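You operate a simulated robot arm through the tools that you are given. There is no shell and no other tool.

You are at the controls of a simulated robot arm. One attempt, no reset.

## Task
Put things in order on the top of the belt bench. At the end: the white pad is on the brown carton (marked "PLUGS"); the black rolled mat stands where the blue cup stood; the red spare reflector stands where the white pad stood; the blue cup stands where the red spare reflector stood; whatever was shut is shut again. Leave all else as you found it, and nothing knocked over.
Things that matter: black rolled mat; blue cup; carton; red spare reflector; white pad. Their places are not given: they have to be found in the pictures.

It is judged by the outcome, as a careful person would: the job done as asked, and still so three seconds after it is handed in. It fails if anything else is knocked over, pushed out of place, dropped, spilled or broken.

## Robot
A 6-joint arm with a two-finger parallel gripper, fixed in place. Base frame: the origin is at the foot of the arm, x ahead of it, y to its left, z up; the work surface is at about z = 0. Units: mm, rad, N and s.
With the tool pointing down near the work surface it reaches from about 140 to 580 mm from the base axis. Its first joint turns from -1.152 to 1.152 rad. Payload 2.1 kg.
Tool frame: the origin (TCP) lies between the finger pads and is the grasp point; the fingertips stand 30 mm ahead of it; z points along the fingers, y is the line along which they close. The gripper opens to 94 mm. The fingers are 28 mm wide and 10 mm thick; the gripper's body (50 by 96 mm) begins 55 mm behind the TCP.
Orientation is that of the tool frame in the base frame, as [roll, pitch, yaw] about the fixed x, y, z axes, in that order (R = Rz(yaw) Ry(pitch) Rx(roll)). With the fingers straight down and closing along the base's y, the tool's x points along the base's -x, its y along +y and its z along -z.

## Interface
- The arm moves only by the tool send_rows. Its argument "steps" is one flat list of numbers, 7 for each row, row after row: the shift along the base's x, y, z in mm, then the turn, a rotation vector about the base's x, y, z in rad, then the opening in per cent of the stroke, from 0 (shut) to 100 (fully open). In form: [x, y, z, rx, ry, rz, grip, x, y, z, rx, ry, rz, grip, ...]. A call has 1 to 20 rows; each row shifts and turns the commanded pose from where the row before left it. Rows are played at 5 a second. More than 50 mm and 0.15 rad between two rows, or a gripper value outside its range, and nothing of the call is played. A pose out of reach is approached as far as the arm can. The call stops where the force on the tool passes 40 N (or 10 N more than at its start, if that is more) or the arm is blocked; 0.2 s more then pass. The fingers move at their own pace (about 72 mm/s each) and stop on an object; they squeeze with about 42 N. The grip force told is the motor's: it shows also when the fingers shut on nothing. Time passes only in rows, and 0.2 s behind the last, so rows that do not move let the fingers close. It gives the time, the measured TCP pose, the force on the tool (base axes), the opening and the grip force at its end, in the units of the frame above (readings bear some noise), with the torque about the TCP (base axes, N m) and any sound that the robot's microphone picked up, and new pictures: "views" is both (left out), scene, wrist or none.
- Cameras (640 x 400 px; columns grow to the right, rows downward): "scene" is fixed at [50.3, -366.5, 490.2]; the picture's right is [0.84, -0.55, 0.00], its down [-0.29, -0.44, -0.85] and it looks along [0.46, 0.71, -0.53] (base axes); focal length 229 px, centre (320, 200). "wrist" rides on the gripper at [76, 14, -103] in the tool frame; the picture's right is [-0.18, 0.98, 0.00], its down [-0.75, -0.14, -0.64] and it looks along [-0.63, -0.12, 0.77] (tool axes); focal length 243 px, centre (320, 200).
- pixel_to_xyz(camera, pixels): for up to 12 pixels [column, row] of the newest picture of that camera ("zoom" is the newest enlarged one), the place [x, y, z] in the base frame of the surface seen there, good to about 2 mm. It takes no simulated time.
- zoom(camera, box): a new picture of the part [left, top, right, bottom] of that camera's present view, enlarged. It takes no simulated time.
- finish_job(): hands the job in; it is judged then, once.

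Leave the gripper open and the arm clear of the work at the hand-in unless told otherwise.

The tools are called after "Call:" as a command line: name --argument value ..., lists and objects as JSON in quotes. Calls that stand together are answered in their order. send_rows: Moves the arm, as the interface text tells. Its arguments: {"type":"object","properties":{"steps":{"type":"array"},"views":{"type":"string","enum":["both","scene","wrist","none"]}},"required":["steps"]} The other tools are called the same way: pixel_to_xyz (camera, pixels) gives the place of the surface under pixels of a picture; zoom (camera, box) takes an enlarged picture of a part of a camera's view; finish_job () hands the job in.

At the start:

```text
time: 0.0
position: [338.8, -21.2, 354.7]
ee_rot: [3.138, 0.002, -3.139]
ft_force: [0.0, 0.0, -0.3]
ft_torque: [0.0, 0.02, 0.01]
finger_gap: 94.2
gripper_force: 0.0
```

scene: 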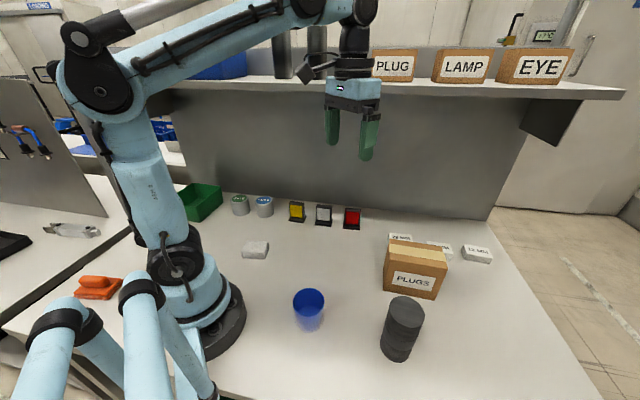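
wrist: 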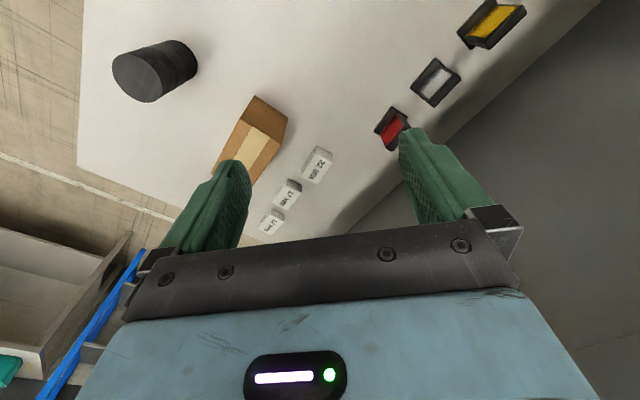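

I see the bench: a white pad near (255,250), a blue cup near (308,308), a black rolled mat near (402,328), a carton "PLUGS" near (415,268), and a row of yellow/white/red reflectors near (297..352,213). I'll zoom in to see them more closely.

Call:
zoom --camera "scene" --box '[220, 180, 380, 280]'

Call:
zoom --camera "scene" --box '[350, 220, 510, 320]'

Call:
zoom --camera "scene" --box '[270, 270, 450, 380]'

Call:
pixel_to_xyz --camera "scene" --pixels '[[255, 246], [255, 255], [308, 295], [308, 320], [404, 308], [398, 345], [352, 215], [352, 226], [418, 249], [414, 280], [300, 250], [450, 330]]'

```text
4.00 times, centred on (300, 230) of scene
```

zoom: 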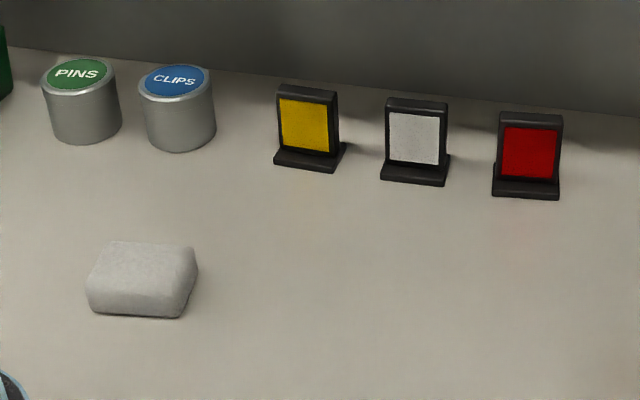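

```text
4.00 times, centred on (430, 270) of scene
```

zoom: 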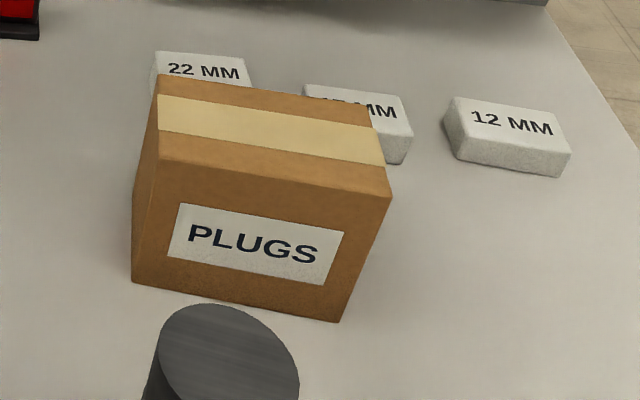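

```text
3.56 times, centred on (360, 325) of scene
```

zoom: 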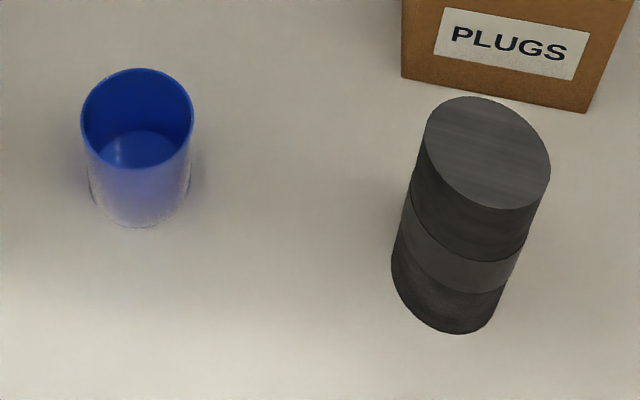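

```text
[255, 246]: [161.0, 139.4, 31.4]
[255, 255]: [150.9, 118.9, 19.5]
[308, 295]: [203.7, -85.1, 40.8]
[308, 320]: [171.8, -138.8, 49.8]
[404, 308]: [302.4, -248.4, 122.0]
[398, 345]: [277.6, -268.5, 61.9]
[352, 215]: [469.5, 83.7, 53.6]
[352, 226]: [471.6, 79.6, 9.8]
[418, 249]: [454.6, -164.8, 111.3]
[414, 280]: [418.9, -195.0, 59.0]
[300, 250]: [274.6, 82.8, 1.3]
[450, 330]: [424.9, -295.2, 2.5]
```

The layout is clear. Now I measure the cup and mat precisely using the newest zoom (cup rim in the zoomed picture around (137,110), mat top around (487,152)).

Call:
pixel_to_xyz --camera "zoom" --pixels '[[84, 120], [191, 120], [137, 70], [137, 168], [137, 223], [92, 190], [186, 190], [470, 99], [430, 130], [547, 165], [510, 206], [487, 152]]'

Call:
pixel_to_xyz --camera "scene" --pixels '[[300, 80], [450, 82], [560, 92], [400, 78], [500, 80], [400, 130], [400, 200], [320, 150], [250, 170], [395, 65], [460, 70], [540, 70]]'

```text
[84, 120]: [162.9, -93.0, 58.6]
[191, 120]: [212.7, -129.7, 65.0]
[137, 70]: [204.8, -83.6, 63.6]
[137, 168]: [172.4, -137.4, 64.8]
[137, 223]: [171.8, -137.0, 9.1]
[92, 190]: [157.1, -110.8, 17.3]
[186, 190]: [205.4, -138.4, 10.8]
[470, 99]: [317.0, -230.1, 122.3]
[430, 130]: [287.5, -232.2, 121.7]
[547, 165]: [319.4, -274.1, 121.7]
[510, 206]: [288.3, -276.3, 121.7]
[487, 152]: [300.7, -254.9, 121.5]
```

```text
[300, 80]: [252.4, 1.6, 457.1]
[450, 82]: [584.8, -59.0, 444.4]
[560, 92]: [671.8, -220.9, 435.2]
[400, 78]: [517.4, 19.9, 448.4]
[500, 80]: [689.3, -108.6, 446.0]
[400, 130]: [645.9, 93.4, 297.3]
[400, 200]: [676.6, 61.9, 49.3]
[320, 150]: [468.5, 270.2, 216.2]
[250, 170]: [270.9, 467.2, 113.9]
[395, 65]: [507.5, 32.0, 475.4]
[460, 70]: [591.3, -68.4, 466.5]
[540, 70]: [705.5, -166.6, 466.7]
```

The wall runs along x+y≈738 with a shelf about z≈440 above x+y>525. I'll measure the blue-and-black tubes at lower left (so I stay clear of them), the pad's corners and the tins and reflectors.

Call:
pixel_to_xyz --camera "scene" --pixels '[[80, 310], [60, 350], [145, 285], [155, 340], [190, 340], [100, 282], [240, 205], [265, 205], [200, 190], [205, 210], [230, 300], [180, 330]]'

Call:
zoom --camera "scene" --box '[230, 190, 390, 290]'

```text
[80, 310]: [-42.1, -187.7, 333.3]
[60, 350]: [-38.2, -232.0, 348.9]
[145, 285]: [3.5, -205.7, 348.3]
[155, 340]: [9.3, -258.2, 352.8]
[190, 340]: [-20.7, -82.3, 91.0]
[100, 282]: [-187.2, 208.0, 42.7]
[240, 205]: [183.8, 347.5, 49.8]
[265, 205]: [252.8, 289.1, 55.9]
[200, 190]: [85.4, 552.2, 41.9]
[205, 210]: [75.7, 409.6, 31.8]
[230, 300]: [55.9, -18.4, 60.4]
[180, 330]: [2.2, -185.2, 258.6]
```

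```text
4.00 times, centred on (310, 240) of scene
```

zoom: 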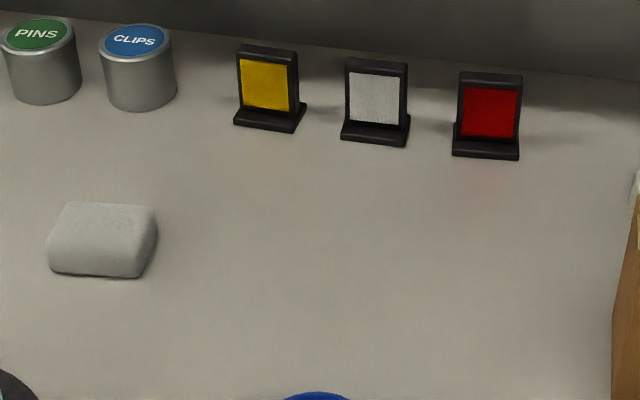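

Now I measure pad corners and reflector edges in this zoom.

Call:
pixel_to_xyz --camera "zoom" --pixels '[[68, 204], [155, 208], [138, 272], [52, 268], [130, 250], [60, 240], [455, 155], [518, 158], [455, 125], [462, 75], [520, 77], [490, 110]]'

Call:
pixel_to_xyz --camera "zoom" --pixels '[[343, 140], [406, 144], [343, 122], [408, 124], [350, 60], [405, 64], [236, 124], [296, 130], [306, 104], [522, 124], [377, 100], [487, 73]]'

```text
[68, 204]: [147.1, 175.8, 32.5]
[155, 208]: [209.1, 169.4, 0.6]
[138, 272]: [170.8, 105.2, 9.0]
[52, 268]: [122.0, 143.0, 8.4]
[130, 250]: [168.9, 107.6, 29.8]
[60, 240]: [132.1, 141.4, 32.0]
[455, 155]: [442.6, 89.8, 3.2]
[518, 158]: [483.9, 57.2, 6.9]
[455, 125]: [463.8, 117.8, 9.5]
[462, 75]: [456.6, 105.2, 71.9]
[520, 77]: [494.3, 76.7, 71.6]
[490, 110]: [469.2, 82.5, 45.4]
```

```text
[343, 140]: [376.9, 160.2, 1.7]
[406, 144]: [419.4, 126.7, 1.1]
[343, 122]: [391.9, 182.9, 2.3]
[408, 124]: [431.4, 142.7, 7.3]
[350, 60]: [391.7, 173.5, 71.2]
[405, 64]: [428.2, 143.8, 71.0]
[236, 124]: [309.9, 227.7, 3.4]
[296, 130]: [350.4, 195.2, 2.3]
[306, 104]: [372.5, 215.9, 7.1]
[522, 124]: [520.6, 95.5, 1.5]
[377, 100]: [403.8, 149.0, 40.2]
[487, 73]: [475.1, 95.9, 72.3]
```

Pad: about 62 x 42 x 32 mm, centre ≈ (159,140), long edge direction ≈ -0.66 rad. Plan: pad→carton, reflector→pad's place, cup→reflector's place, mat→cup's place (no parking needed). First I'll hover over the pad at z≈200, turned +0.91 rad so the fingers close along the long side.

Call:
send_rows --steps '[-22.5, 20.1, -19.3, 0, 0, 0.114, 100, -22.5, 20.1, -19.3, 0, 0, 0.114, 100, -22.5, 20.1, -19.3, 0, 0, 0.114, 100, -22.5, 20.1, -19.3, 0, 0, 0.114, 100, -22.5, 20.1, -19.3, 0, 0, 0.114, 100, -22.5, 20.1, -19.3, 0, 0, 0.114, 100, -22.5, 20.1, -19.3, 0, 0, 0.114, 100, -22.5, 20.1, -19.3, 0, 0, 0.114, 100, 0, 0, 0, 0, 0, 0, 100]'

```text
time: 2.0
position: [159.0, 139.7, 199.8]
ee_rot: [3.14, 0.003, -2.23]
ft_force: [0.1, -0.4, -0.1]
ft_torque: [-0.01, -0.02, -0.01]
finger_gap: 93.9
gripper_force: 0.1
```

scene: 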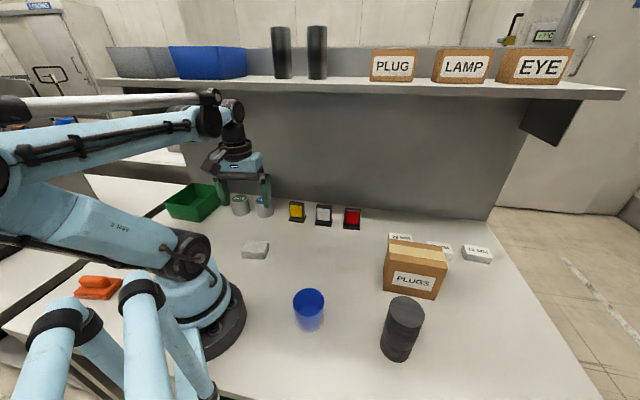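
wrist: 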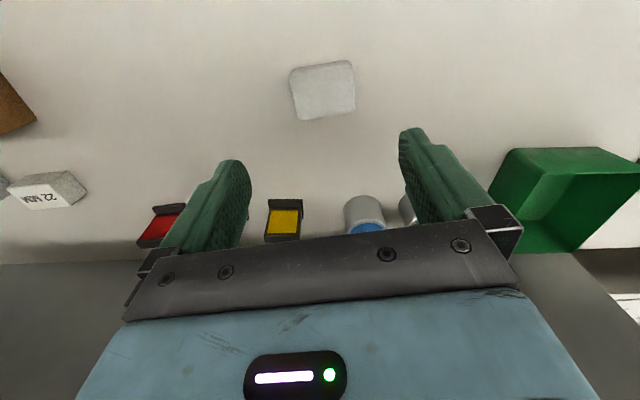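

Pad seen at wrist (322,90). I measure its corners and surface from the wrist picture.

Call:
zoom --camera "wrist" --box '[260, 40, 390, 140]'

Call:
pixel_to_xyz --camera "wrist" --pixels '[[293, 72], [291, 68], [348, 63], [353, 62], [354, 106], [355, 111], [300, 116], [300, 120], [322, 90], [290, 90], [355, 85], [325, 118]]'

```text
4.00 times, centred on (325, 90) of wrist
```

zoom: 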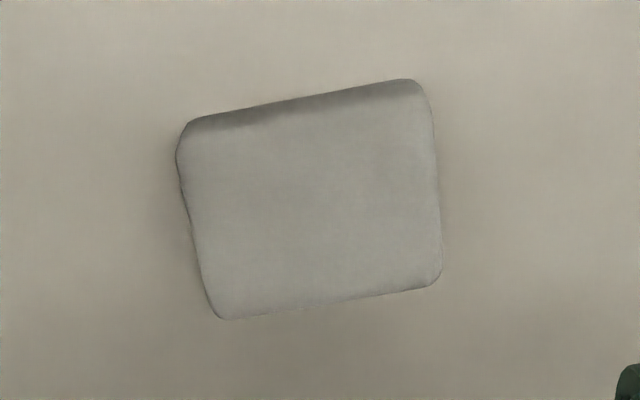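

```text
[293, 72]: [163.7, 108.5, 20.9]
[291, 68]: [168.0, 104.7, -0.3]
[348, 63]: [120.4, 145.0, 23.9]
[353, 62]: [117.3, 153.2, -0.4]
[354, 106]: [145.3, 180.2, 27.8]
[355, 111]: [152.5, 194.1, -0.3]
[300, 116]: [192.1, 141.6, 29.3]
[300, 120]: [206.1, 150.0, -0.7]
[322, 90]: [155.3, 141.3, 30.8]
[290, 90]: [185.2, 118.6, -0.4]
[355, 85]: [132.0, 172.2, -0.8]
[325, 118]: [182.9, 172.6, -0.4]
```

Pad top corners average to centre (155.7,144), long axis ≈ -0.69 rad, top z≈31. I shift to it, trim the yaw by -0.03, and descend to TCP z=38 with the fingers open, no closing yet.

Call:
send_rows --steps '[-3.3, 4.3, -30, 0, 0, -0.03, 100, 0, 0, -40, 0, 0, 0, 100, 0, 0, -40, 0, 0, 0, 100, 0, 0, -30, 0, 0, 0, 100, 0, 0, -15, 0, 0, 0, 100, 0, 0, -6.8, 0, 0, 0, 100, 0, 0, 0, 0, 0, 0, 100]'

```text
time: 3.6
position: [155.8, 144.8, 38.1]
ee_rot: [3.14, 0.003, -2.258]
ft_force: [-0.2, 0.0, 0.5]
ft_torque: [0.03, -0.02, 0.0]
finger_gap: 94.2
gripper_force: 0.1
```

scene: 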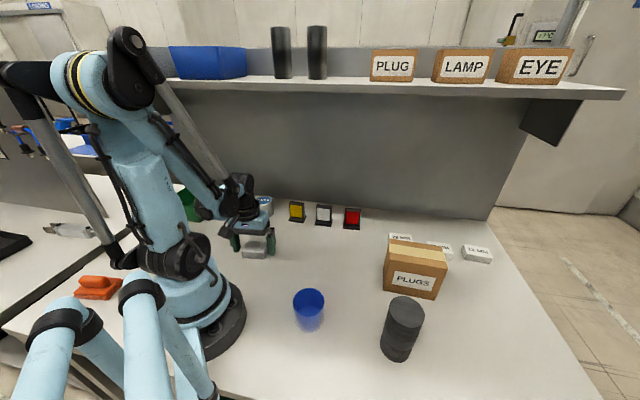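
wrist: 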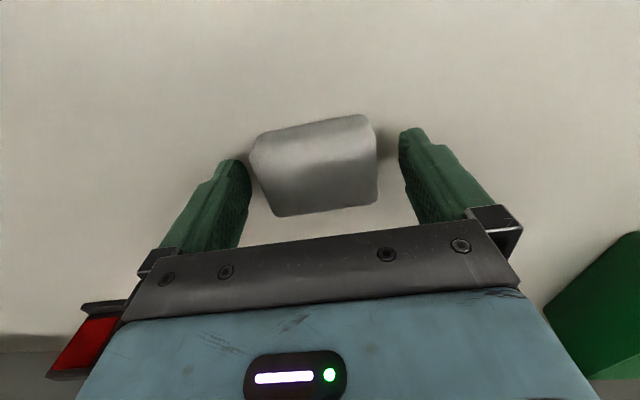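

The pad sits between the fingers at wrist (315,165), clear on both sides. I close the fingers to 50 % and wait.

Call:
send_rows --steps '[0, 0, 0, 0, 0, 0, 80, 0, 0, 0, 0, 0, 0, 65, 0, 0, 0, 0, 0, 0, 50, 0, 0, 0, 0, 0, 0, 50, 0, 0, 0, 0, 0, 0, 50]' --views "wrist"

```text
time: 4.8
position: [156.6, 144.9, 37.2]
ee_rot: [3.14, 0.002, -2.258]
ft_force: [0.4, 0.1, -0.1]
ft_torque: [-0.01, 0.02, -0.01]
finger_gap: 66.5
gripper_force: 41.9
```

wrist: 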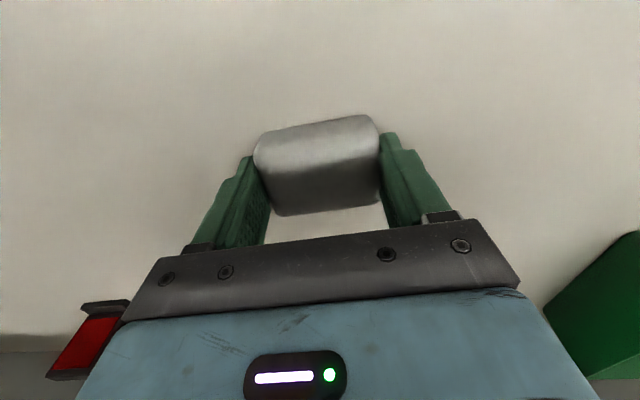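

Held: gap 66.5 mm, 41.9 N. While here, I measure the carton's top corners in the scene picture before carrying the pad there.

Call:
zoom --camera "scene" --box '[370, 225, 466, 305]'

Call:
pixel_to_xyz --camera "scene" --pixels '[[390, 241], [446, 247], [447, 267], [387, 259], [418, 248], [444, 250], [442, 266], [420, 262], [384, 288], [433, 298], [410, 243], [430, 262]]'

```text
5.00 times, centred on (418, 265) of scene
```

zoom: 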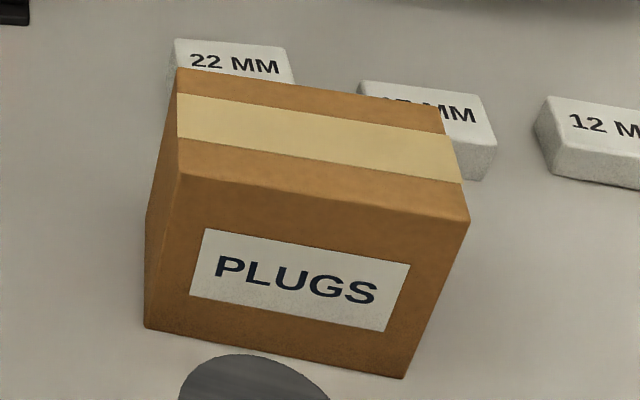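

```text
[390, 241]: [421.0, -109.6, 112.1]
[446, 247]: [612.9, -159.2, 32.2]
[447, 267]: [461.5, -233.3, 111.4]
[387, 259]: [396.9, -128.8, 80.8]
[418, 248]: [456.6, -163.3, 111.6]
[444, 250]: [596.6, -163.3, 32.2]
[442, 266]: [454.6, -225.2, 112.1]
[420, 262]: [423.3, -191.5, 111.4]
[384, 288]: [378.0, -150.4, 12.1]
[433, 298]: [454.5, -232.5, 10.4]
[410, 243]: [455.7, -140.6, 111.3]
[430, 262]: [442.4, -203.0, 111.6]
```

Now the exact carton top corners from the zoomed picture: (178,72), (440,108), (468,220), (182,172), plus tape centre.

Call:
pixel_to_xyz --camera "zoom" --pixels '[[180, 72], [438, 108], [465, 218], [186, 172], [320, 140], [180, 110], [455, 160], [146, 325], [403, 376], [232, 55], [425, 105], [590, 125]]'

```text
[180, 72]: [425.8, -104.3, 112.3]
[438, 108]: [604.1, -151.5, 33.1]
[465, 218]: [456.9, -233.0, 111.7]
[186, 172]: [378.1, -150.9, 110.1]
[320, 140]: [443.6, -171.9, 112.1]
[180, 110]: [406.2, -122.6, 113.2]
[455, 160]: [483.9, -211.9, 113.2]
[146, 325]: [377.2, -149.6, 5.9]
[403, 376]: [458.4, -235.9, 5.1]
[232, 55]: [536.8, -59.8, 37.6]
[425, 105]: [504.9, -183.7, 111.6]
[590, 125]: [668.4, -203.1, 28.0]
```

Carton top: corners (426,-104), (378,-151), (458,-233), (506,-186), z≈112; centre ≈ (442,-168.6), yaw ≈ -0.80. I lift the pad to z≈227 and carry it over the carton, turning -0.11 rad.

Call:
send_rows --steps '[0, 0, 10, 0, 0, 0, 50, 0, 0, 30, 0, 0, 0, 50, 0, 0, 40, 0, 0, 0, 50, 0, 0, 40, 0, 0, 0, 50, 0, 0, 40, 0, 0, 0, 50, 0, 0, 30, 0, 0, 0, 50, 23.8, -26.1, 0, 0, 0, -0.009, 50, 23.8, -26.1, 0, 0, 0, -0.009, 50, 23.8, -26.1, 0, 0, 0, -0.009, 50, 23.8, -26.1, 0, 0, 0, -0.009, 50, 23.8, -26.1, 0, 0, 0, -0.009, 50, 23.8, -26.1, 0, 0, 0, -0.009, 50, 23.8, -26.1, 0, 0, 0, -0.009, 50, 23.8, -26.1, 0, 0, 0, -0.009, 50, 23.8, -26.1, 0, 0, 0, -0.009, 50, 23.8, -26.1, 0, 0, 0, -0.009, 50, 23.8, -26.1, 0, 0, 0, -0.009, 50, 23.8, -26.1, 0, 0, 0, -0.009, 50, 0, 0, 0, 0, 0, 0, 50]'

```text
time: 8.8
position: [443.1, -170.8, 228.0]
ee_rot: [3.139, 0.003, -2.368]
ft_force: [-0.9, -0.4, -1.7]
ft_torque: [0.02, 0.03, 0.01]
finger_gap: 66.4
gripper_force: 42.0
```

scene: 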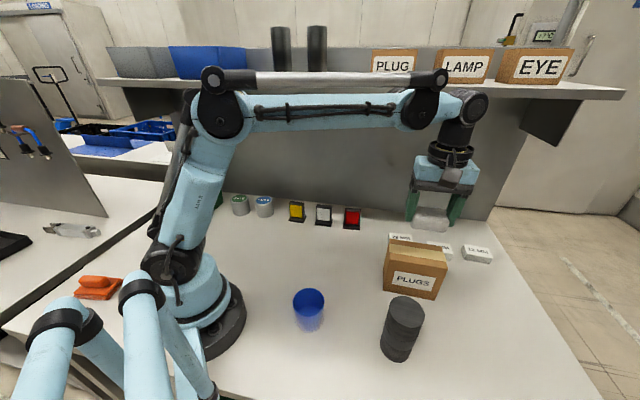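
wrist: 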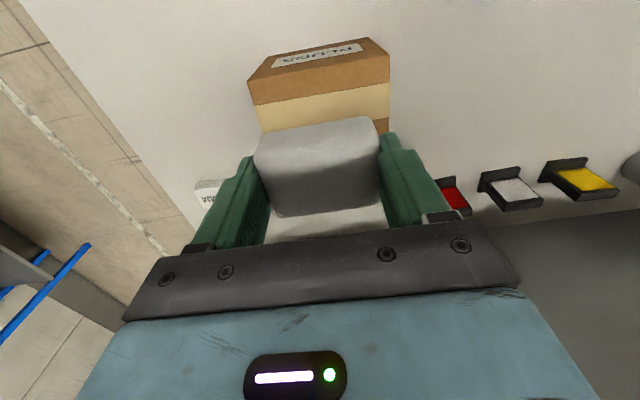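

The pad is above the carton (wrist (320,95) shows the carton aligned). I check the carton's top-front corners from the wrist view before lowering.

Call:
pixel_to_xyz --camera "wrist" --pixels '[[250, 106], [386, 84], [388, 128], [262, 128], [320, 110], [320, 170], [255, 112], [389, 110]]'

```text
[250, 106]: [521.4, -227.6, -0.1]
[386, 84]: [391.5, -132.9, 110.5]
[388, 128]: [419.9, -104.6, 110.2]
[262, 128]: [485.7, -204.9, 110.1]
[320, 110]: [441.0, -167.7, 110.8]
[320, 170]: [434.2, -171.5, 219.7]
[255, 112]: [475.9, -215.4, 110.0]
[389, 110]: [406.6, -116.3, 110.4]
```

Carton top z≈110.5 here; the pad's bottom is about 37 mm below the TCP, so contact should come at TCP z≈148. I descend slowly to 149.

Call:
send_rows --steps '[-1.1, 2.2, -25, 0, 0, 0, 50, 0, 0, -25, 0, 0, 0, 50, 0, 0, -15, 0, 0, 0, 50, 0, 0, -8, 0, 0, 0, 50, 0, 0, -4, 0, 0, 0, 50, 0, 0, -2, 0, 0, 0, 50, 0, 0, 0, 0, 0, 0, 50]' --views "both"

```text
time: 10.4
position: [441.3, -167.6, 148.5]
ee_rot: [3.14, 0.001, -2.368]
ft_force: [-0.5, -0.1, 0.3]
ft_torque: [-0.01, -0.01, -0.01]
finger_gap: 66.4
gripper_force: 41.8
```

scene: 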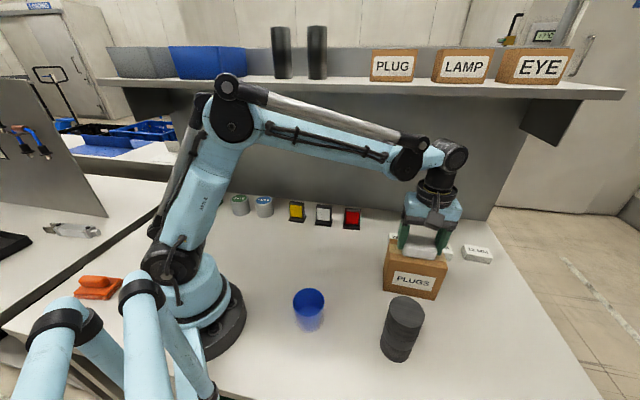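
wrist: 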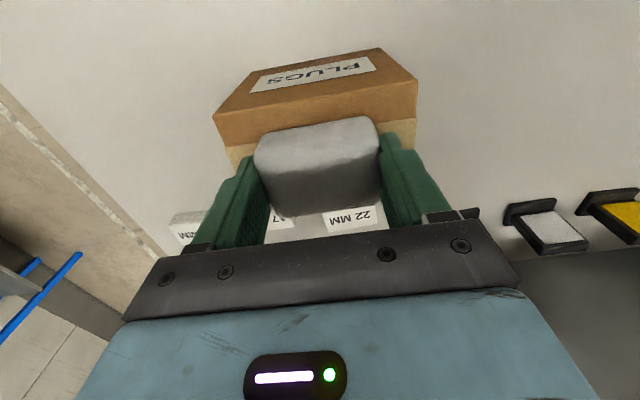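

Force z went from -1.7 N to +0.3 N, suggesting the pad is resting. I lower another 1 mm to confirm.

Call:
send_rows --steps '[0, 0, -1, 0, 0, 0, 50, 0, 0, 0, 0, 0, 0, 50]' --views "none"

```text
time: 11.0
position: [439.3, -167.2, 147.9]
ee_rot: [3.14, 0.002, -2.369]
ft_force: [-0.1, -0.1, -0.5]
ft_torque: [0.01, 0.02, 0.01]
finger_gap: 66.5
gripper_force: 42.4
```

Still no clear push. I lower 1 mm more, and one more, reading the force.

Call:
send_rows --steps '[0, 0, -1, 0, 0, 0, 50, 0, 0, 0, 0, 0, 0, 50]' --views "wrist"

```text
time: 11.6
position: [440.3, -167.3, 145.5]
ee_rot: [-3.141, 0.001, -2.369]
ft_force: [-0.1, -0.6, 11.5]
ft_torque: [-0.01, -0.07, 0.02]
finger_gap: 66.3
gripper_force: 42.4
```

wrist: 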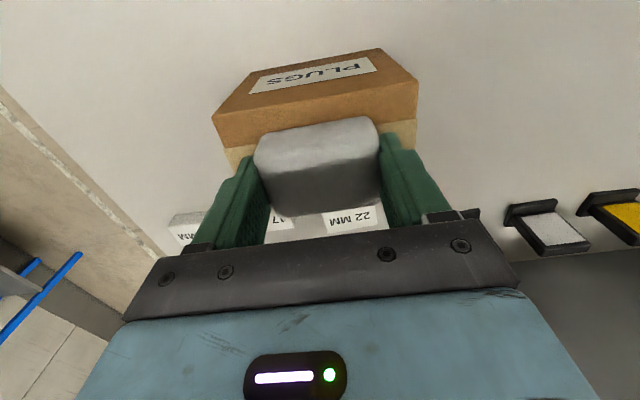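

Now 11.5 N of contact: the pad rests on the carton. I ease up 0.7 mm, then open the fingers gradually.

Call:
send_rows --steps '[0, 0, 0.7, 0, 0, 0, 50, 0, 0, 0, 0, 0, 0, 72, 0, 0, 0, 0, 0, 0, 80, 0, 0, 0, 0, 0, 0, 100, 0, 0, 0, 0, 0, 0, 100]' --views "wrist"

```text
time: 12.8
position: [440.2, -167.8, 147.9]
ee_rot: [3.139, 0.0, -2.367]
ft_force: [-0.7, -0.4, -0.2]
ft_torque: [0.02, -0.02, 0.0]
finger_gap: 94.2
gripper_force: 0.1
```

wrist: 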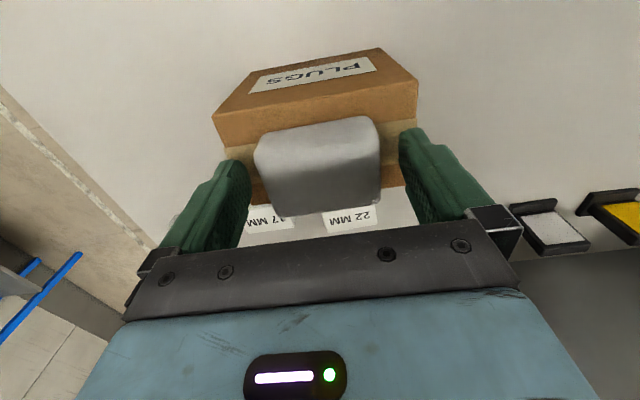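

The pad rests centred on the carton. I raise straight up to z≈228; then measure the shelf's front and underside before working near the reflector.

Call:
send_rows --steps '[0, 0, 20, 0, 0, 0, 100, 0, 0, 30, 0, 0, 0, 100, 0, 0, 30, 0, 0, 0, 100, 0, 0, 0, 0, 0, 0, 100]'

Call:
zoom --camera "scene" --box '[280, 50, 440, 150]'

```text
time: 13.8
position: [441.1, -168.0, 228.3]
ee_rot: [3.14, 0.0, -2.369]
ft_force: [-0.8, -0.3, 0.1]
ft_torque: [0.0, -0.04, 0.01]
finger_gap: 94.0
gripper_force: 0.0
```

scene: 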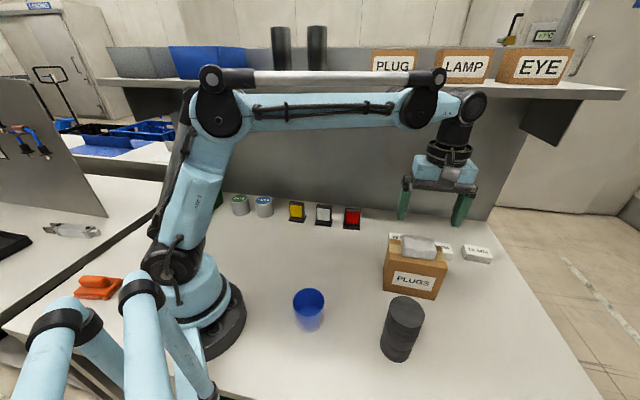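
wrist: 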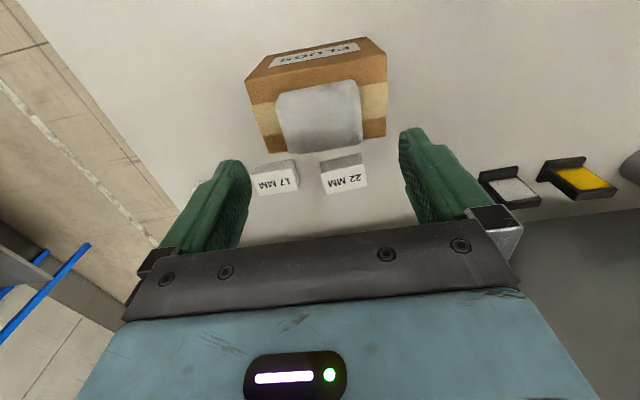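

```text
4.00 times, centred on (360, 100) of scene
```

zoom: 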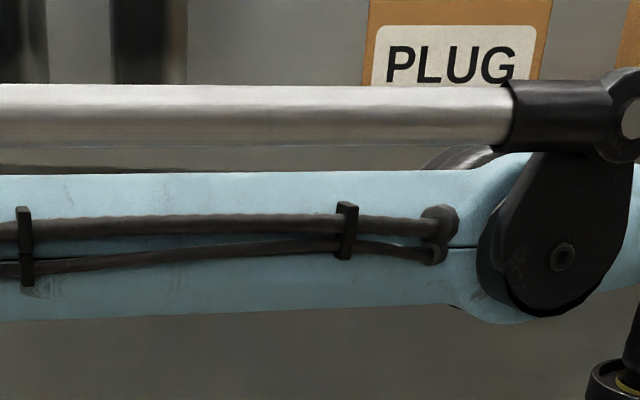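

The pad lies well on the carton in both views. The arm's link heights matter under the shelf, so I measure the wrist/forearm tops and the shelf's front edge.

Call:
pixel_to_xyz --camera "scene" --pixels '[[425, 105], [470, 93], [470, 110], [440, 75], [470, 140], [450, 165], [500, 82], [500, 90], [520, 94], [590, 92], [590, 97], [180, 80]]'

Call:
zoom --camera "scene" --box '[470, 60, 630, 160]'

```text
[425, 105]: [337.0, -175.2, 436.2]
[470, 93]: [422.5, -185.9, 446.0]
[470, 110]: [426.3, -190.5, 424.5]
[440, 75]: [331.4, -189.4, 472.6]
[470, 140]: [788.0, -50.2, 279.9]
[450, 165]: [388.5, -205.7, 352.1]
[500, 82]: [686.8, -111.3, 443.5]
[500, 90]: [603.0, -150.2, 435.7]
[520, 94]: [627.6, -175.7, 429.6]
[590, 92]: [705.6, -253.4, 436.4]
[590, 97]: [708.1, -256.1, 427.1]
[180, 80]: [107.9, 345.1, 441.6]
```

```text
4.00 times, centred on (550, 110) of scene
```

zoom: 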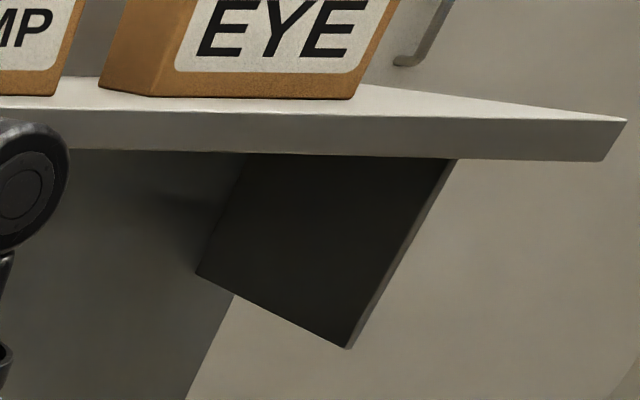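

The shelf's front face is at x+y≈452, underside z≈425; the arm's highest part near the wrist is about 250 mm above the TCP. So under the shelf I keep TCP z ≤ 140. I move to (360,-20) at z=228 while turning -1.44 rad, then lower to z=150.

Call:
send_rows --steps '[-7.4, 13.45, 0, 0, 0, -0.1313, 100, -7.4, 13.45, 0, 0, 0, -0.1313, 100, -7.4, 13.45, 0, 0, 0, -0.1313, 100, -7.4, 13.45, 0, 0, 0, -0.1313, 100, -7.4, 13.45, 0, 0, 0, -0.1313, 100, -7.4, 13.45, 0, 0, 0, -0.1313, 100, -7.4, 13.45, 0, 0, 0, -0.1313, 100, -7.4, 13.45, 0, 0, 0, -0.1313, 100, -7.4, 13.45, 0, 0, 0, -0.1313, 100, -7.4, 13.45, 0, 0, 0, -0.1313, 100, -7.4, 13.45, 0, 0, 0, -0.1313, 100, 0, 0, -39, 0, 0, 0, 100, 0, 0, -39, 0, 0, 0, 100, 0, 0, 0, 0, 0, 0, 100]'

```text
time: 16.8
position: [358.7, -19.6, 149.7]
ee_rot: [3.141, 0.001, 2.472]
ft_force: [-0.2, 1.0, -0.8]
ft_torque: [-0.01, 0.01, -0.01]
finger_gap: 94.0
gripper_force: 0.1
```

scene: 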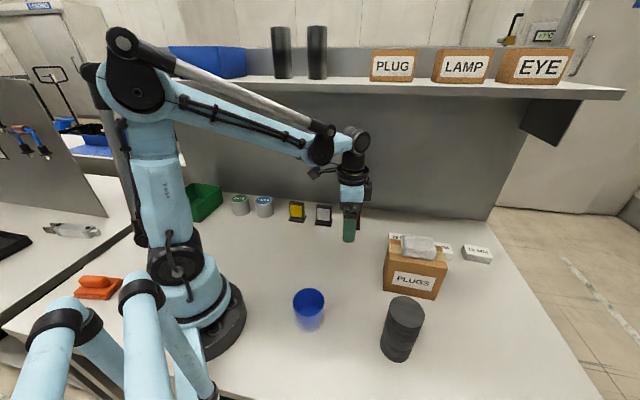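
wrist: 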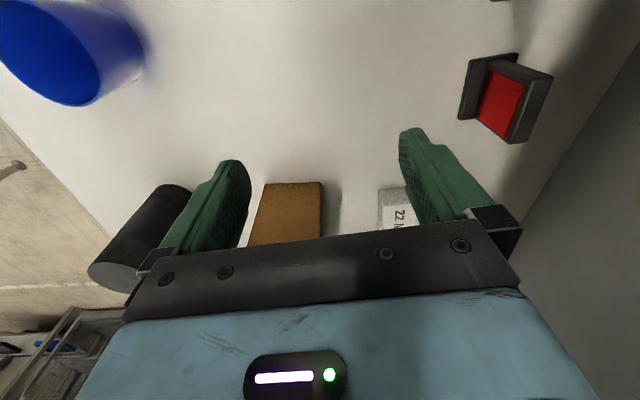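

The reflector is visible in the wrist view at (510,95). I zoom and measure it.

Call:
zoom --camera "wrist" --box '[430, 30, 590, 150]'

Call:
pixel_to_xyz --camera "wrist" --pixels '[[459, 118], [473, 117], [470, 62], [516, 54], [505, 141], [516, 143], [540, 75], [552, 76], [500, 100], [530, 110], [480, 95], [518, 130]]'

```text
3.33 times, centred on (510, 90) of wrist
```

zoom: 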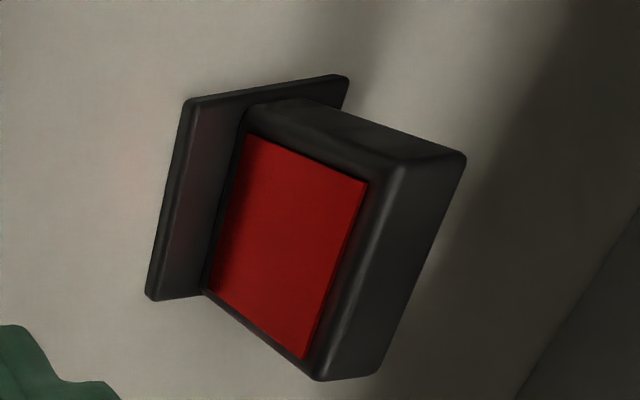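

```text
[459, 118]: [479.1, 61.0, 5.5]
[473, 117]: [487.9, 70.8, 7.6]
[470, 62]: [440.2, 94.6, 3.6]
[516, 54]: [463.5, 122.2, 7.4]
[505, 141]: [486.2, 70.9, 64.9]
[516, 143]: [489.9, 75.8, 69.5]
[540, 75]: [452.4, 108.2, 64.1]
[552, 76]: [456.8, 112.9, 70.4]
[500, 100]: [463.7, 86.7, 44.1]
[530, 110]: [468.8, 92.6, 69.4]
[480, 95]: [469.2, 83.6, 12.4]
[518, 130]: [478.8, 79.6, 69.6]
```

The reflector is an upright plate with a foot, plate about 18–20 mm thick. I measure the top-face and foot corners in this zoom.

Call:
pixel_to_xyz --camera "zoom" --pixels '[[402, 172], [462, 162], [320, 372], [375, 368], [390, 270], [188, 102], [345, 80], [150, 295], [200, 292], [410, 230], [360, 330], [280, 250]]'

```text
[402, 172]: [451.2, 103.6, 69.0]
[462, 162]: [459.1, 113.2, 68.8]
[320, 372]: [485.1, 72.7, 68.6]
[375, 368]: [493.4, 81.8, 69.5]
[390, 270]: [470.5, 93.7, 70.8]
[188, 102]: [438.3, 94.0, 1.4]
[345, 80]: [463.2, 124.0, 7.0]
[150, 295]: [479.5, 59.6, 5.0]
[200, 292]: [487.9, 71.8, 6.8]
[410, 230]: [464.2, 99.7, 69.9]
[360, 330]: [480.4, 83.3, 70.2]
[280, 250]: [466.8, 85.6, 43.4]
```

Top face centre ≈ (472.2,92.8), plate 46 x 13 mm, top z=70, yaw ≈ -0.71; the foot is centred on the same spot, 54 x 39 mm. I move above it at z=125 (under the shelf but well below it), trimming yaw by -0.045.

Call:
send_rows --steps '[0, 0, -24, 0, 0, -0.045, 100, 28.4, 28.1, 0, 0, 0, 0, 100, 28.4, 28.1, 0, 0, 0, 0, 100, 28.4, 28.1, 0, 0, 0, 0, 100, 28.3, 28.1, 0, 0, 0, 0, 100, 0, 0, 0, 0, 0, 0, 100]'

```text
time: 18.2
position: [472.1, 94.3, 126.1]
ee_rot: [3.139, 0.002, 2.426]
ft_force: [0.7, 0.4, 0.7]
ft_torque: [-0.02, 0.02, -0.01]
finger_gap: 94.1
gripper_force: 0.0
```

scene: 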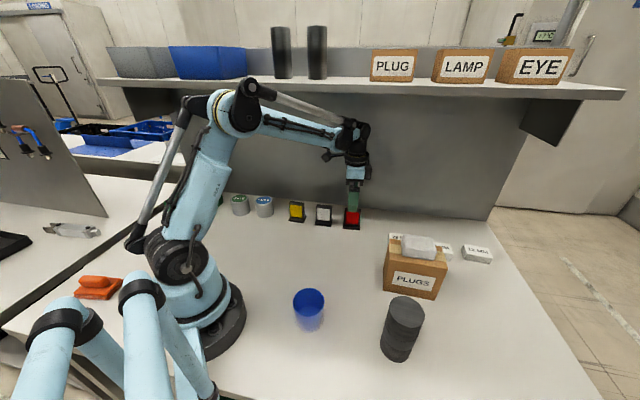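
wrist: 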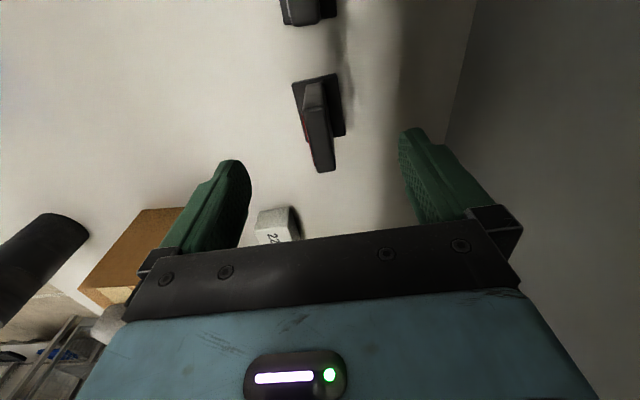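

The plate's top edge is seen at wrist (320,130), aligned with the tool. I check its top corners from here.

Call:
zoom --camera "wrist" --box '[270, 60, 370, 180]'

```text
3.33 times, centred on (320, 120) of wrist
```

zoom: 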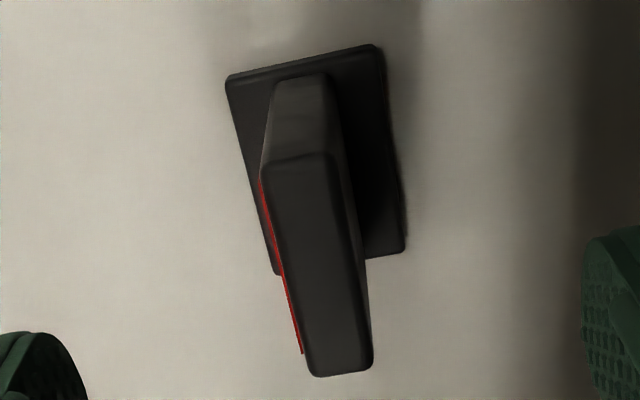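

Call:
pixel_to_xyz --camera "zoom" --pixels '[[268, 170], [332, 160], [313, 368], [370, 360], [318, 265], [232, 78], [377, 52], [278, 270], [400, 245], [275, 90], [326, 80]]'

```text
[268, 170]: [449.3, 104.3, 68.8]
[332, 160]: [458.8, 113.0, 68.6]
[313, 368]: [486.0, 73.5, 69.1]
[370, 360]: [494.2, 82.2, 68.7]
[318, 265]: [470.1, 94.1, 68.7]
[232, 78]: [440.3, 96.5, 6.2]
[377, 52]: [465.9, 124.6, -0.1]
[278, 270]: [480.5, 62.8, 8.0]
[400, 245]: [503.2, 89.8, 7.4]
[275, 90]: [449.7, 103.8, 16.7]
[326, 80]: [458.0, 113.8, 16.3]
```

Reflector centre confirmed (472.2,93.2), yaw -0.71. TCP is on it. I descend to z=50 with open fingers (tips at z≈20, above the foot), then close.

Call:
send_rows --steps '[0, 0, -25, 0, 0, 0, 100, 0, 0, -25, 0, 0, 0, 100, 0, 0, -16, 0, 0, 0, 100, 0, 0, -10, 0, 0, 0, 100, 0, 0, 0, 0, 0, 0, 100]'

```text
time: 19.4
position: [471.8, 92.5, 48.8]
ee_rot: [3.141, 0.001, 2.426]
ft_force: [0.3, 0.0, -0.5]
ft_torque: [0.03, 0.04, 0.01]
finger_gap: 94.0
gripper_force: 0.1
```

scene: 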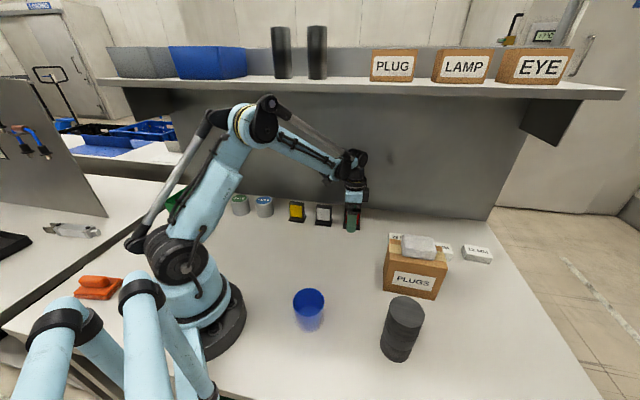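
wrist: 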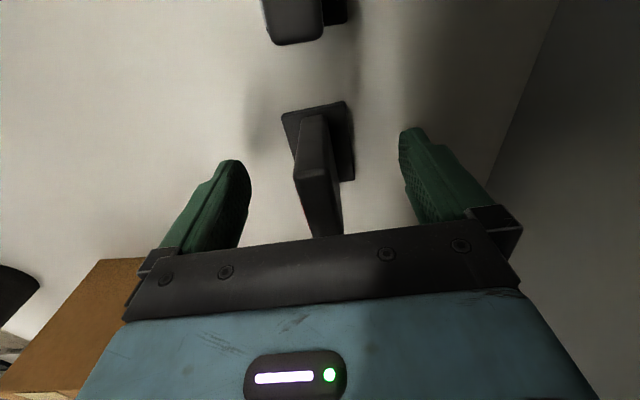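

The plate stands midway between the fingers (wrist (315,170)). I close in steps onto it.

Call:
send_rows --steps '[0, 0, 0, 0, 0, 0, 70, 0, 0, 0, 0, 0, 0, 45, 0, 0, 0, 0, 0, 0, 25, 0, 0, 0, 0, 0, 0, 17, 0, 0, 0, 0, 0, 0, 10, 0, 0, 0, 0, 0, 0, 4, 0, 0, 0, 0, 0, 0, 4, 0, 0, 0, 0, 0, 0, 4]' --views "wrist"

```text
time: 21.2
position: [471.4, 93.8, 49.6]
ee_rot: [3.14, 0.001, 2.426]
ft_force: [-0.1, -0.2, -0.2]
ft_torque: [0.01, 0.03, 0.02]
finger_gap: 19.4
gripper_force: 42.0
```

wrist: 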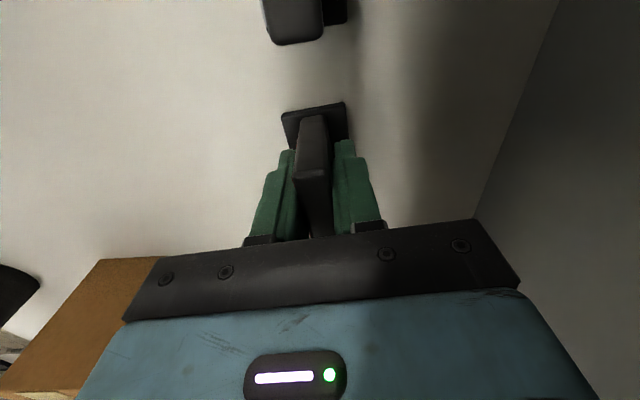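

Gripped (gap 19.4 mm, 42 N). I lift to z=125, draw back out from beneath the shelf to (400,20), then carry it to above the pad's old place (155.7,144) at z≈160.

Call:
send_rows --steps '[0, 0, 10, 0, 0, 0, 4, 0, 0, 25, 0, 0, 0, 4, 0, 0, 40, 0, 0, 0, 4, -24, -24.4, 0, 0, 0, 0, 4, -24, -24.4, 0, 0, 0, 0, 4, -24.1, -24.45, 0, 0, 0, 0, 4, -30.5, 15.5, 4.4, 0, 0, 0, 4, -30.5, 15.5, 4.4, 0, 0, 0, 4, -30.5, 15.5, 4.4, 0, 0, 0, 4, -30.5, 15.5, 4.4, 0, 0, 0, 4, -30.5, 15.5, 4.4, 0, 0, 0, 4, -30.5, 15.5, 4.4, 0, 0, 0, 4, -30.6, 15.5, 4.4, 0, 0, 0, 4, -30.7, 15.5, 4.2, 0, 0, 0, 4, 0, 0, 0, 0, 0, 0, 4]'

```text
time: 24.4
position: [155.6, 142.0, 160.1]
ee_rot: [3.14, 0.003, 2.427]
ft_force: [-0.4, -0.2, -0.4]
ft_torque: [0.0, 0.03, -0.03]
finger_gap: 19.2
gripper_force: 41.9
```

scene: 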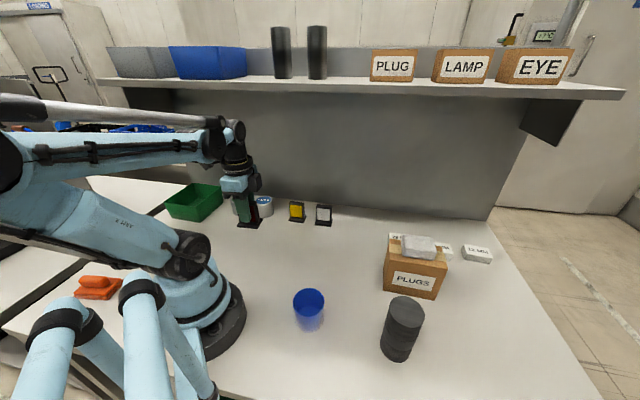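
wrist: 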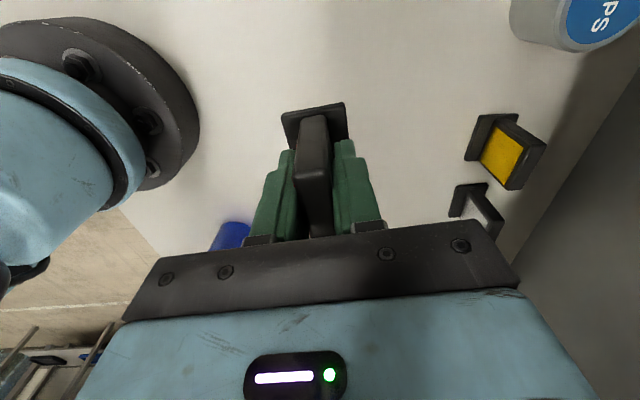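

The reflector is held upright above the pad's old place. I check the clearance between the robot's own foot (left in the wrist view, edge at (195,110)) and this spot.

Call:
pixel_to_xyz --camera "wrist" --pixels '[[195, 110], [180, 170], [140, 170], [130, 60], [60, 60], [290, 118], [345, 103], [347, 135], [313, 150], [260, 100], [380, 60], [488, 130]]'

```text
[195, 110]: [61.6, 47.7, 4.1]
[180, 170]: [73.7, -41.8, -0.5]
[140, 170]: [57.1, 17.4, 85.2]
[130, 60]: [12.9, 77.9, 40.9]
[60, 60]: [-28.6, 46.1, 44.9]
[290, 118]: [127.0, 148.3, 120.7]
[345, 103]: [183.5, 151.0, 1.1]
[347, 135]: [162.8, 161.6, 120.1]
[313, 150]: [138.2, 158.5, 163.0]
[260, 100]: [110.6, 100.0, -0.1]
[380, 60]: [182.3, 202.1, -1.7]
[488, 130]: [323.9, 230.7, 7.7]
```

Plenty of room (foot radius ≈ 85 mm). I lower to TCP z≈52 and then feel for the surface.

Call:
send_rows --steps '[0, 0, -35, 0, 0, 0, 4, 0, 0, -30, 0, 0, 0, 4, 0, 0, -20, 0, 0, 0, 4, 0, 0, -13, 0, 0, 0, 4, 0, 0, -7, 0, 0, 0, 4, 0, 0, -3, 0, 0, 0, 4, 0, 0, 0, 0, 0, 0, 4]'

```text
time: 26.0
position: [156.4, 143.2, 51.7]
ee_rot: [3.138, 0.003, 2.426]
ft_force: [1.5, 0.3, 0.0]
ft_torque: [0.0, 0.0, 0.01]
finger_gap: 19.3
gripper_force: 42.2
```

scene: 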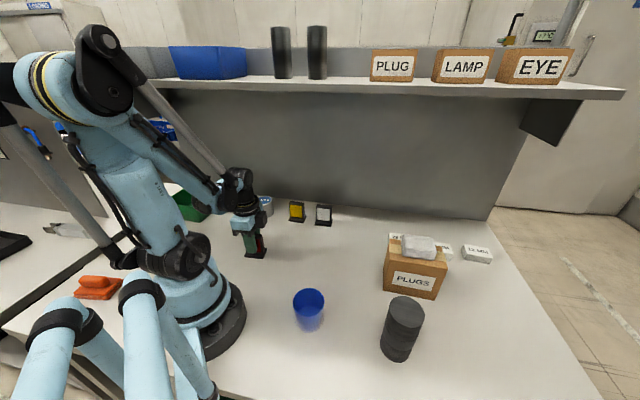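
wrist: 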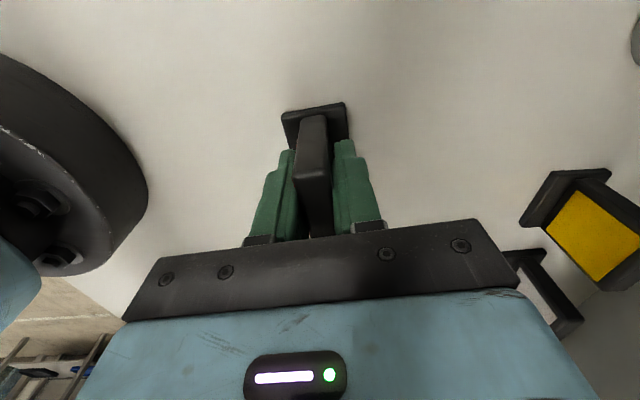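

Not touching yet. I lower in 1 mm steps and read the force.

Call:
send_rows --steps '[0, 0, -1, 0, 0, 0, 4, 0, 0, -1, 0, 0, 0, 4, 0, 0, 0, 0, 0, 0, 4]' --views "none"

```text
time: 26.8
position: [157.2, 143.4, 49.5]
ee_rot: [3.14, 0.002, 2.425]
ft_force: [0.1, 0.5, -1.1]
ft_torque: [0.0, 0.01, -0.03]
finger_gap: 19.7
gripper_force: 42.4
```

Call:
send_rows --steps '[0, 0, -0.7, 0, 0, 0, 4, 0, 0, 0, 0, 0, 0, 4]' --views "none"

```text
time: 27.4
position: [155.5, 142.7, 49.5]
ee_rot: [3.138, 0.003, 2.426]
ft_force: [-0.3, 0.1, -0.7]
ft_torque: [0.05, 0.03, 0.03]
finger_gap: 19.5
gripper_force: 41.8
```

Still about -0.7 N (hanging weight). Another 0.7 mm.

Call:
send_rows --steps '[0, 0, -0.7, 0, 0, 0, 4, 0, 0, 0, 0, 0, 0, 4]' --views "none"

```text
time: 28.0
position: [156.0, 143.8, 49.6]
ee_rot: [3.139, 0.002, 2.426]
ft_force: [-1.9, -2.0, 32.4]
ft_torque: [-0.05, -0.04, -0.02]
finger_gap: 19.4
gripper_force: 41.6
```

Firm contact (32 N) — the foot is on the bench. I ease up 0.6 mm and check the force before opening.

Call:
send_rows --steps '[0, 0, 0.6, 0, 0, 0, 4, 0, 0, 0, 0, 0, 0, 4]' --views "none"

```text
time: 28.6
position: [155.9, 143.7, 48.3]
ee_rot: [3.139, 0.002, 2.426]
ft_force: [-0.4, 0.1, 0.0]
ft_torque: [-0.01, 0.01, 0.02]
finger_gap: 19.2
gripper_force: 42.4
```

The load is gone and the reflector rests on the bench. I open the fingers in steps.

Call:
send_rows --steps '[0, 0, 0, 0, 0, 0, 24, 0, 0, 0, 0, 0, 0, 35, 0, 0, 0, 0, 0, 0, 60, 0, 0, 0, 0, 0, 0, 100, 0, 0, 0, 0, 0, 0, 100, 0, 0, 0, 0, 0, 0, 100]' --views "wrist"

```text
time: 30.0
position: [156.5, 143.0, 48.7]
ee_rot: [3.141, 0.001, 2.426]
ft_force: [-0.5, 0.1, -0.2]
ft_torque: [0.02, 0.0, 0.04]
finger_gap: 94.0
gripper_force: 0.1
```

wrist: 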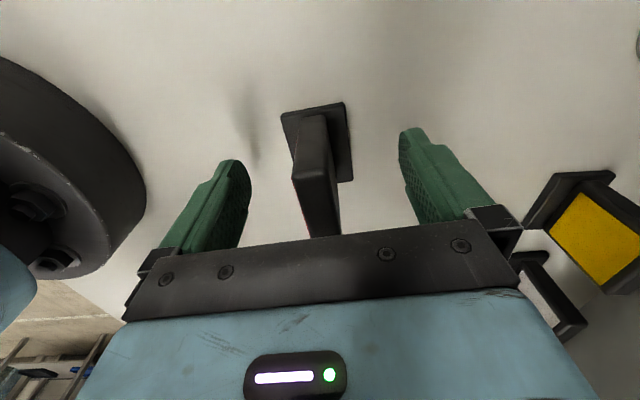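

Reflector stands free at the pad's old place. I rise straight up to z≈199, then swing (bowed outward) to above the cup at (188,-111), keeping the same yaw.

Call:
send_rows --steps '[0, 0, 15, 0, 0, 0, 100, 0, 0, 45, 0, 0, 0, 100, 0, 0, 45, 0, 0, 0, 100, 0, 0, 45, 0, 0, 0, 100, 19.8, -31, 0, 0, 0, 0, 100, 19.8, -31, 0, 0, 0, 0, 100, 19.8, -31, 0, 0, 0, 0, 100, 19.8, -31, 0, 0, 0, 0, 100, -11.75, -32.75, 0, 0, 0, 0, 100, -11.75, -32.75, 0, 0, 0, 0, 100, -11.75, -32.75, 0, 0, 0, 0, 100, -11.75, -32.75, 0, 0, 0, 0, 100, 0, 0, 0, 0, 0, 0, 100]'

```text
time: 32.8
position: [189.7, -111.7, 199.1]
ee_rot: [3.14, 0.001, 2.427]
ft_force: [-0.7, -0.4, 0.3]
ft_torque: [-0.03, 0.01, -0.05]
finger_gap: 94.2
gripper_force: 0.1
```

scene: 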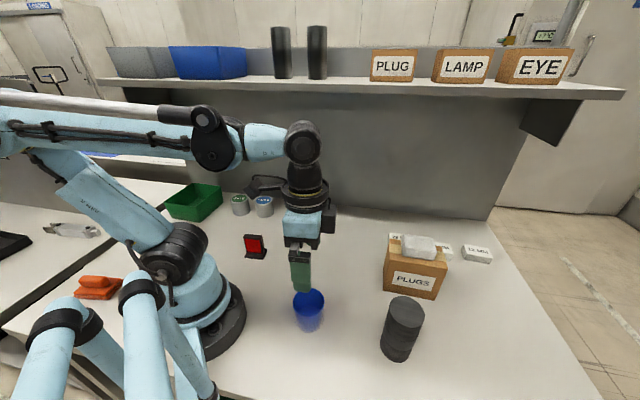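
wrist: 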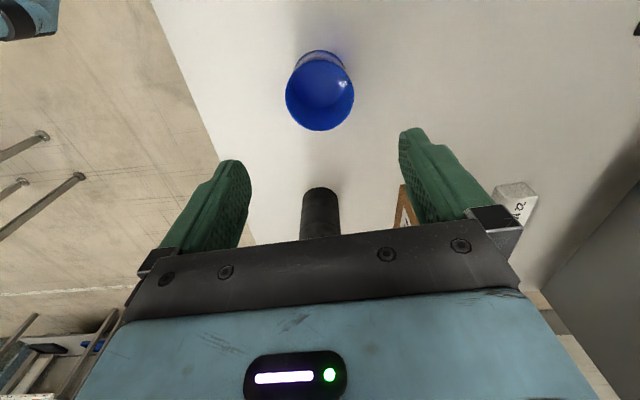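

The reflector now stands at scene (254,246). The cup is below the gripper at wrist (320,90). I zoom on it and look for its content and rim.

Call:
zoom --camera "wrist" --box '[260, 30, 380, 150]'

Call:
zoom --camera "scene" --box '[260, 270, 360, 345]'

```text
3.33 times, centred on (320, 90) of wrist
```

zoom: 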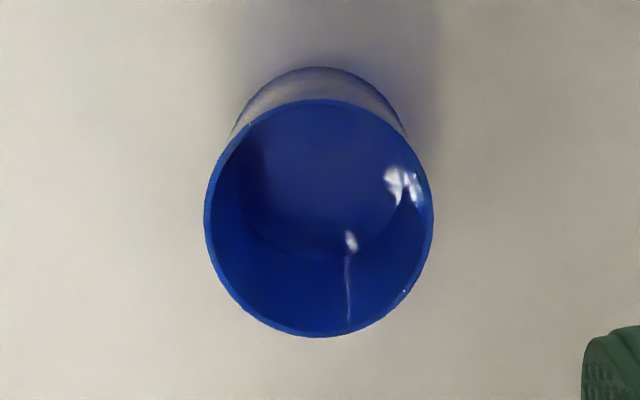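

```text
5.33 times, centred on (310, 308) of scene
```

zoom: 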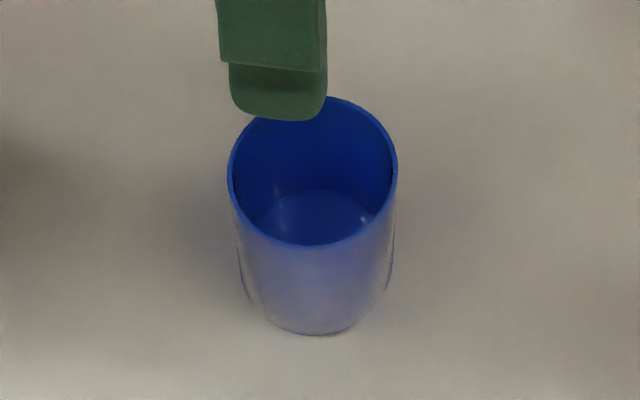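

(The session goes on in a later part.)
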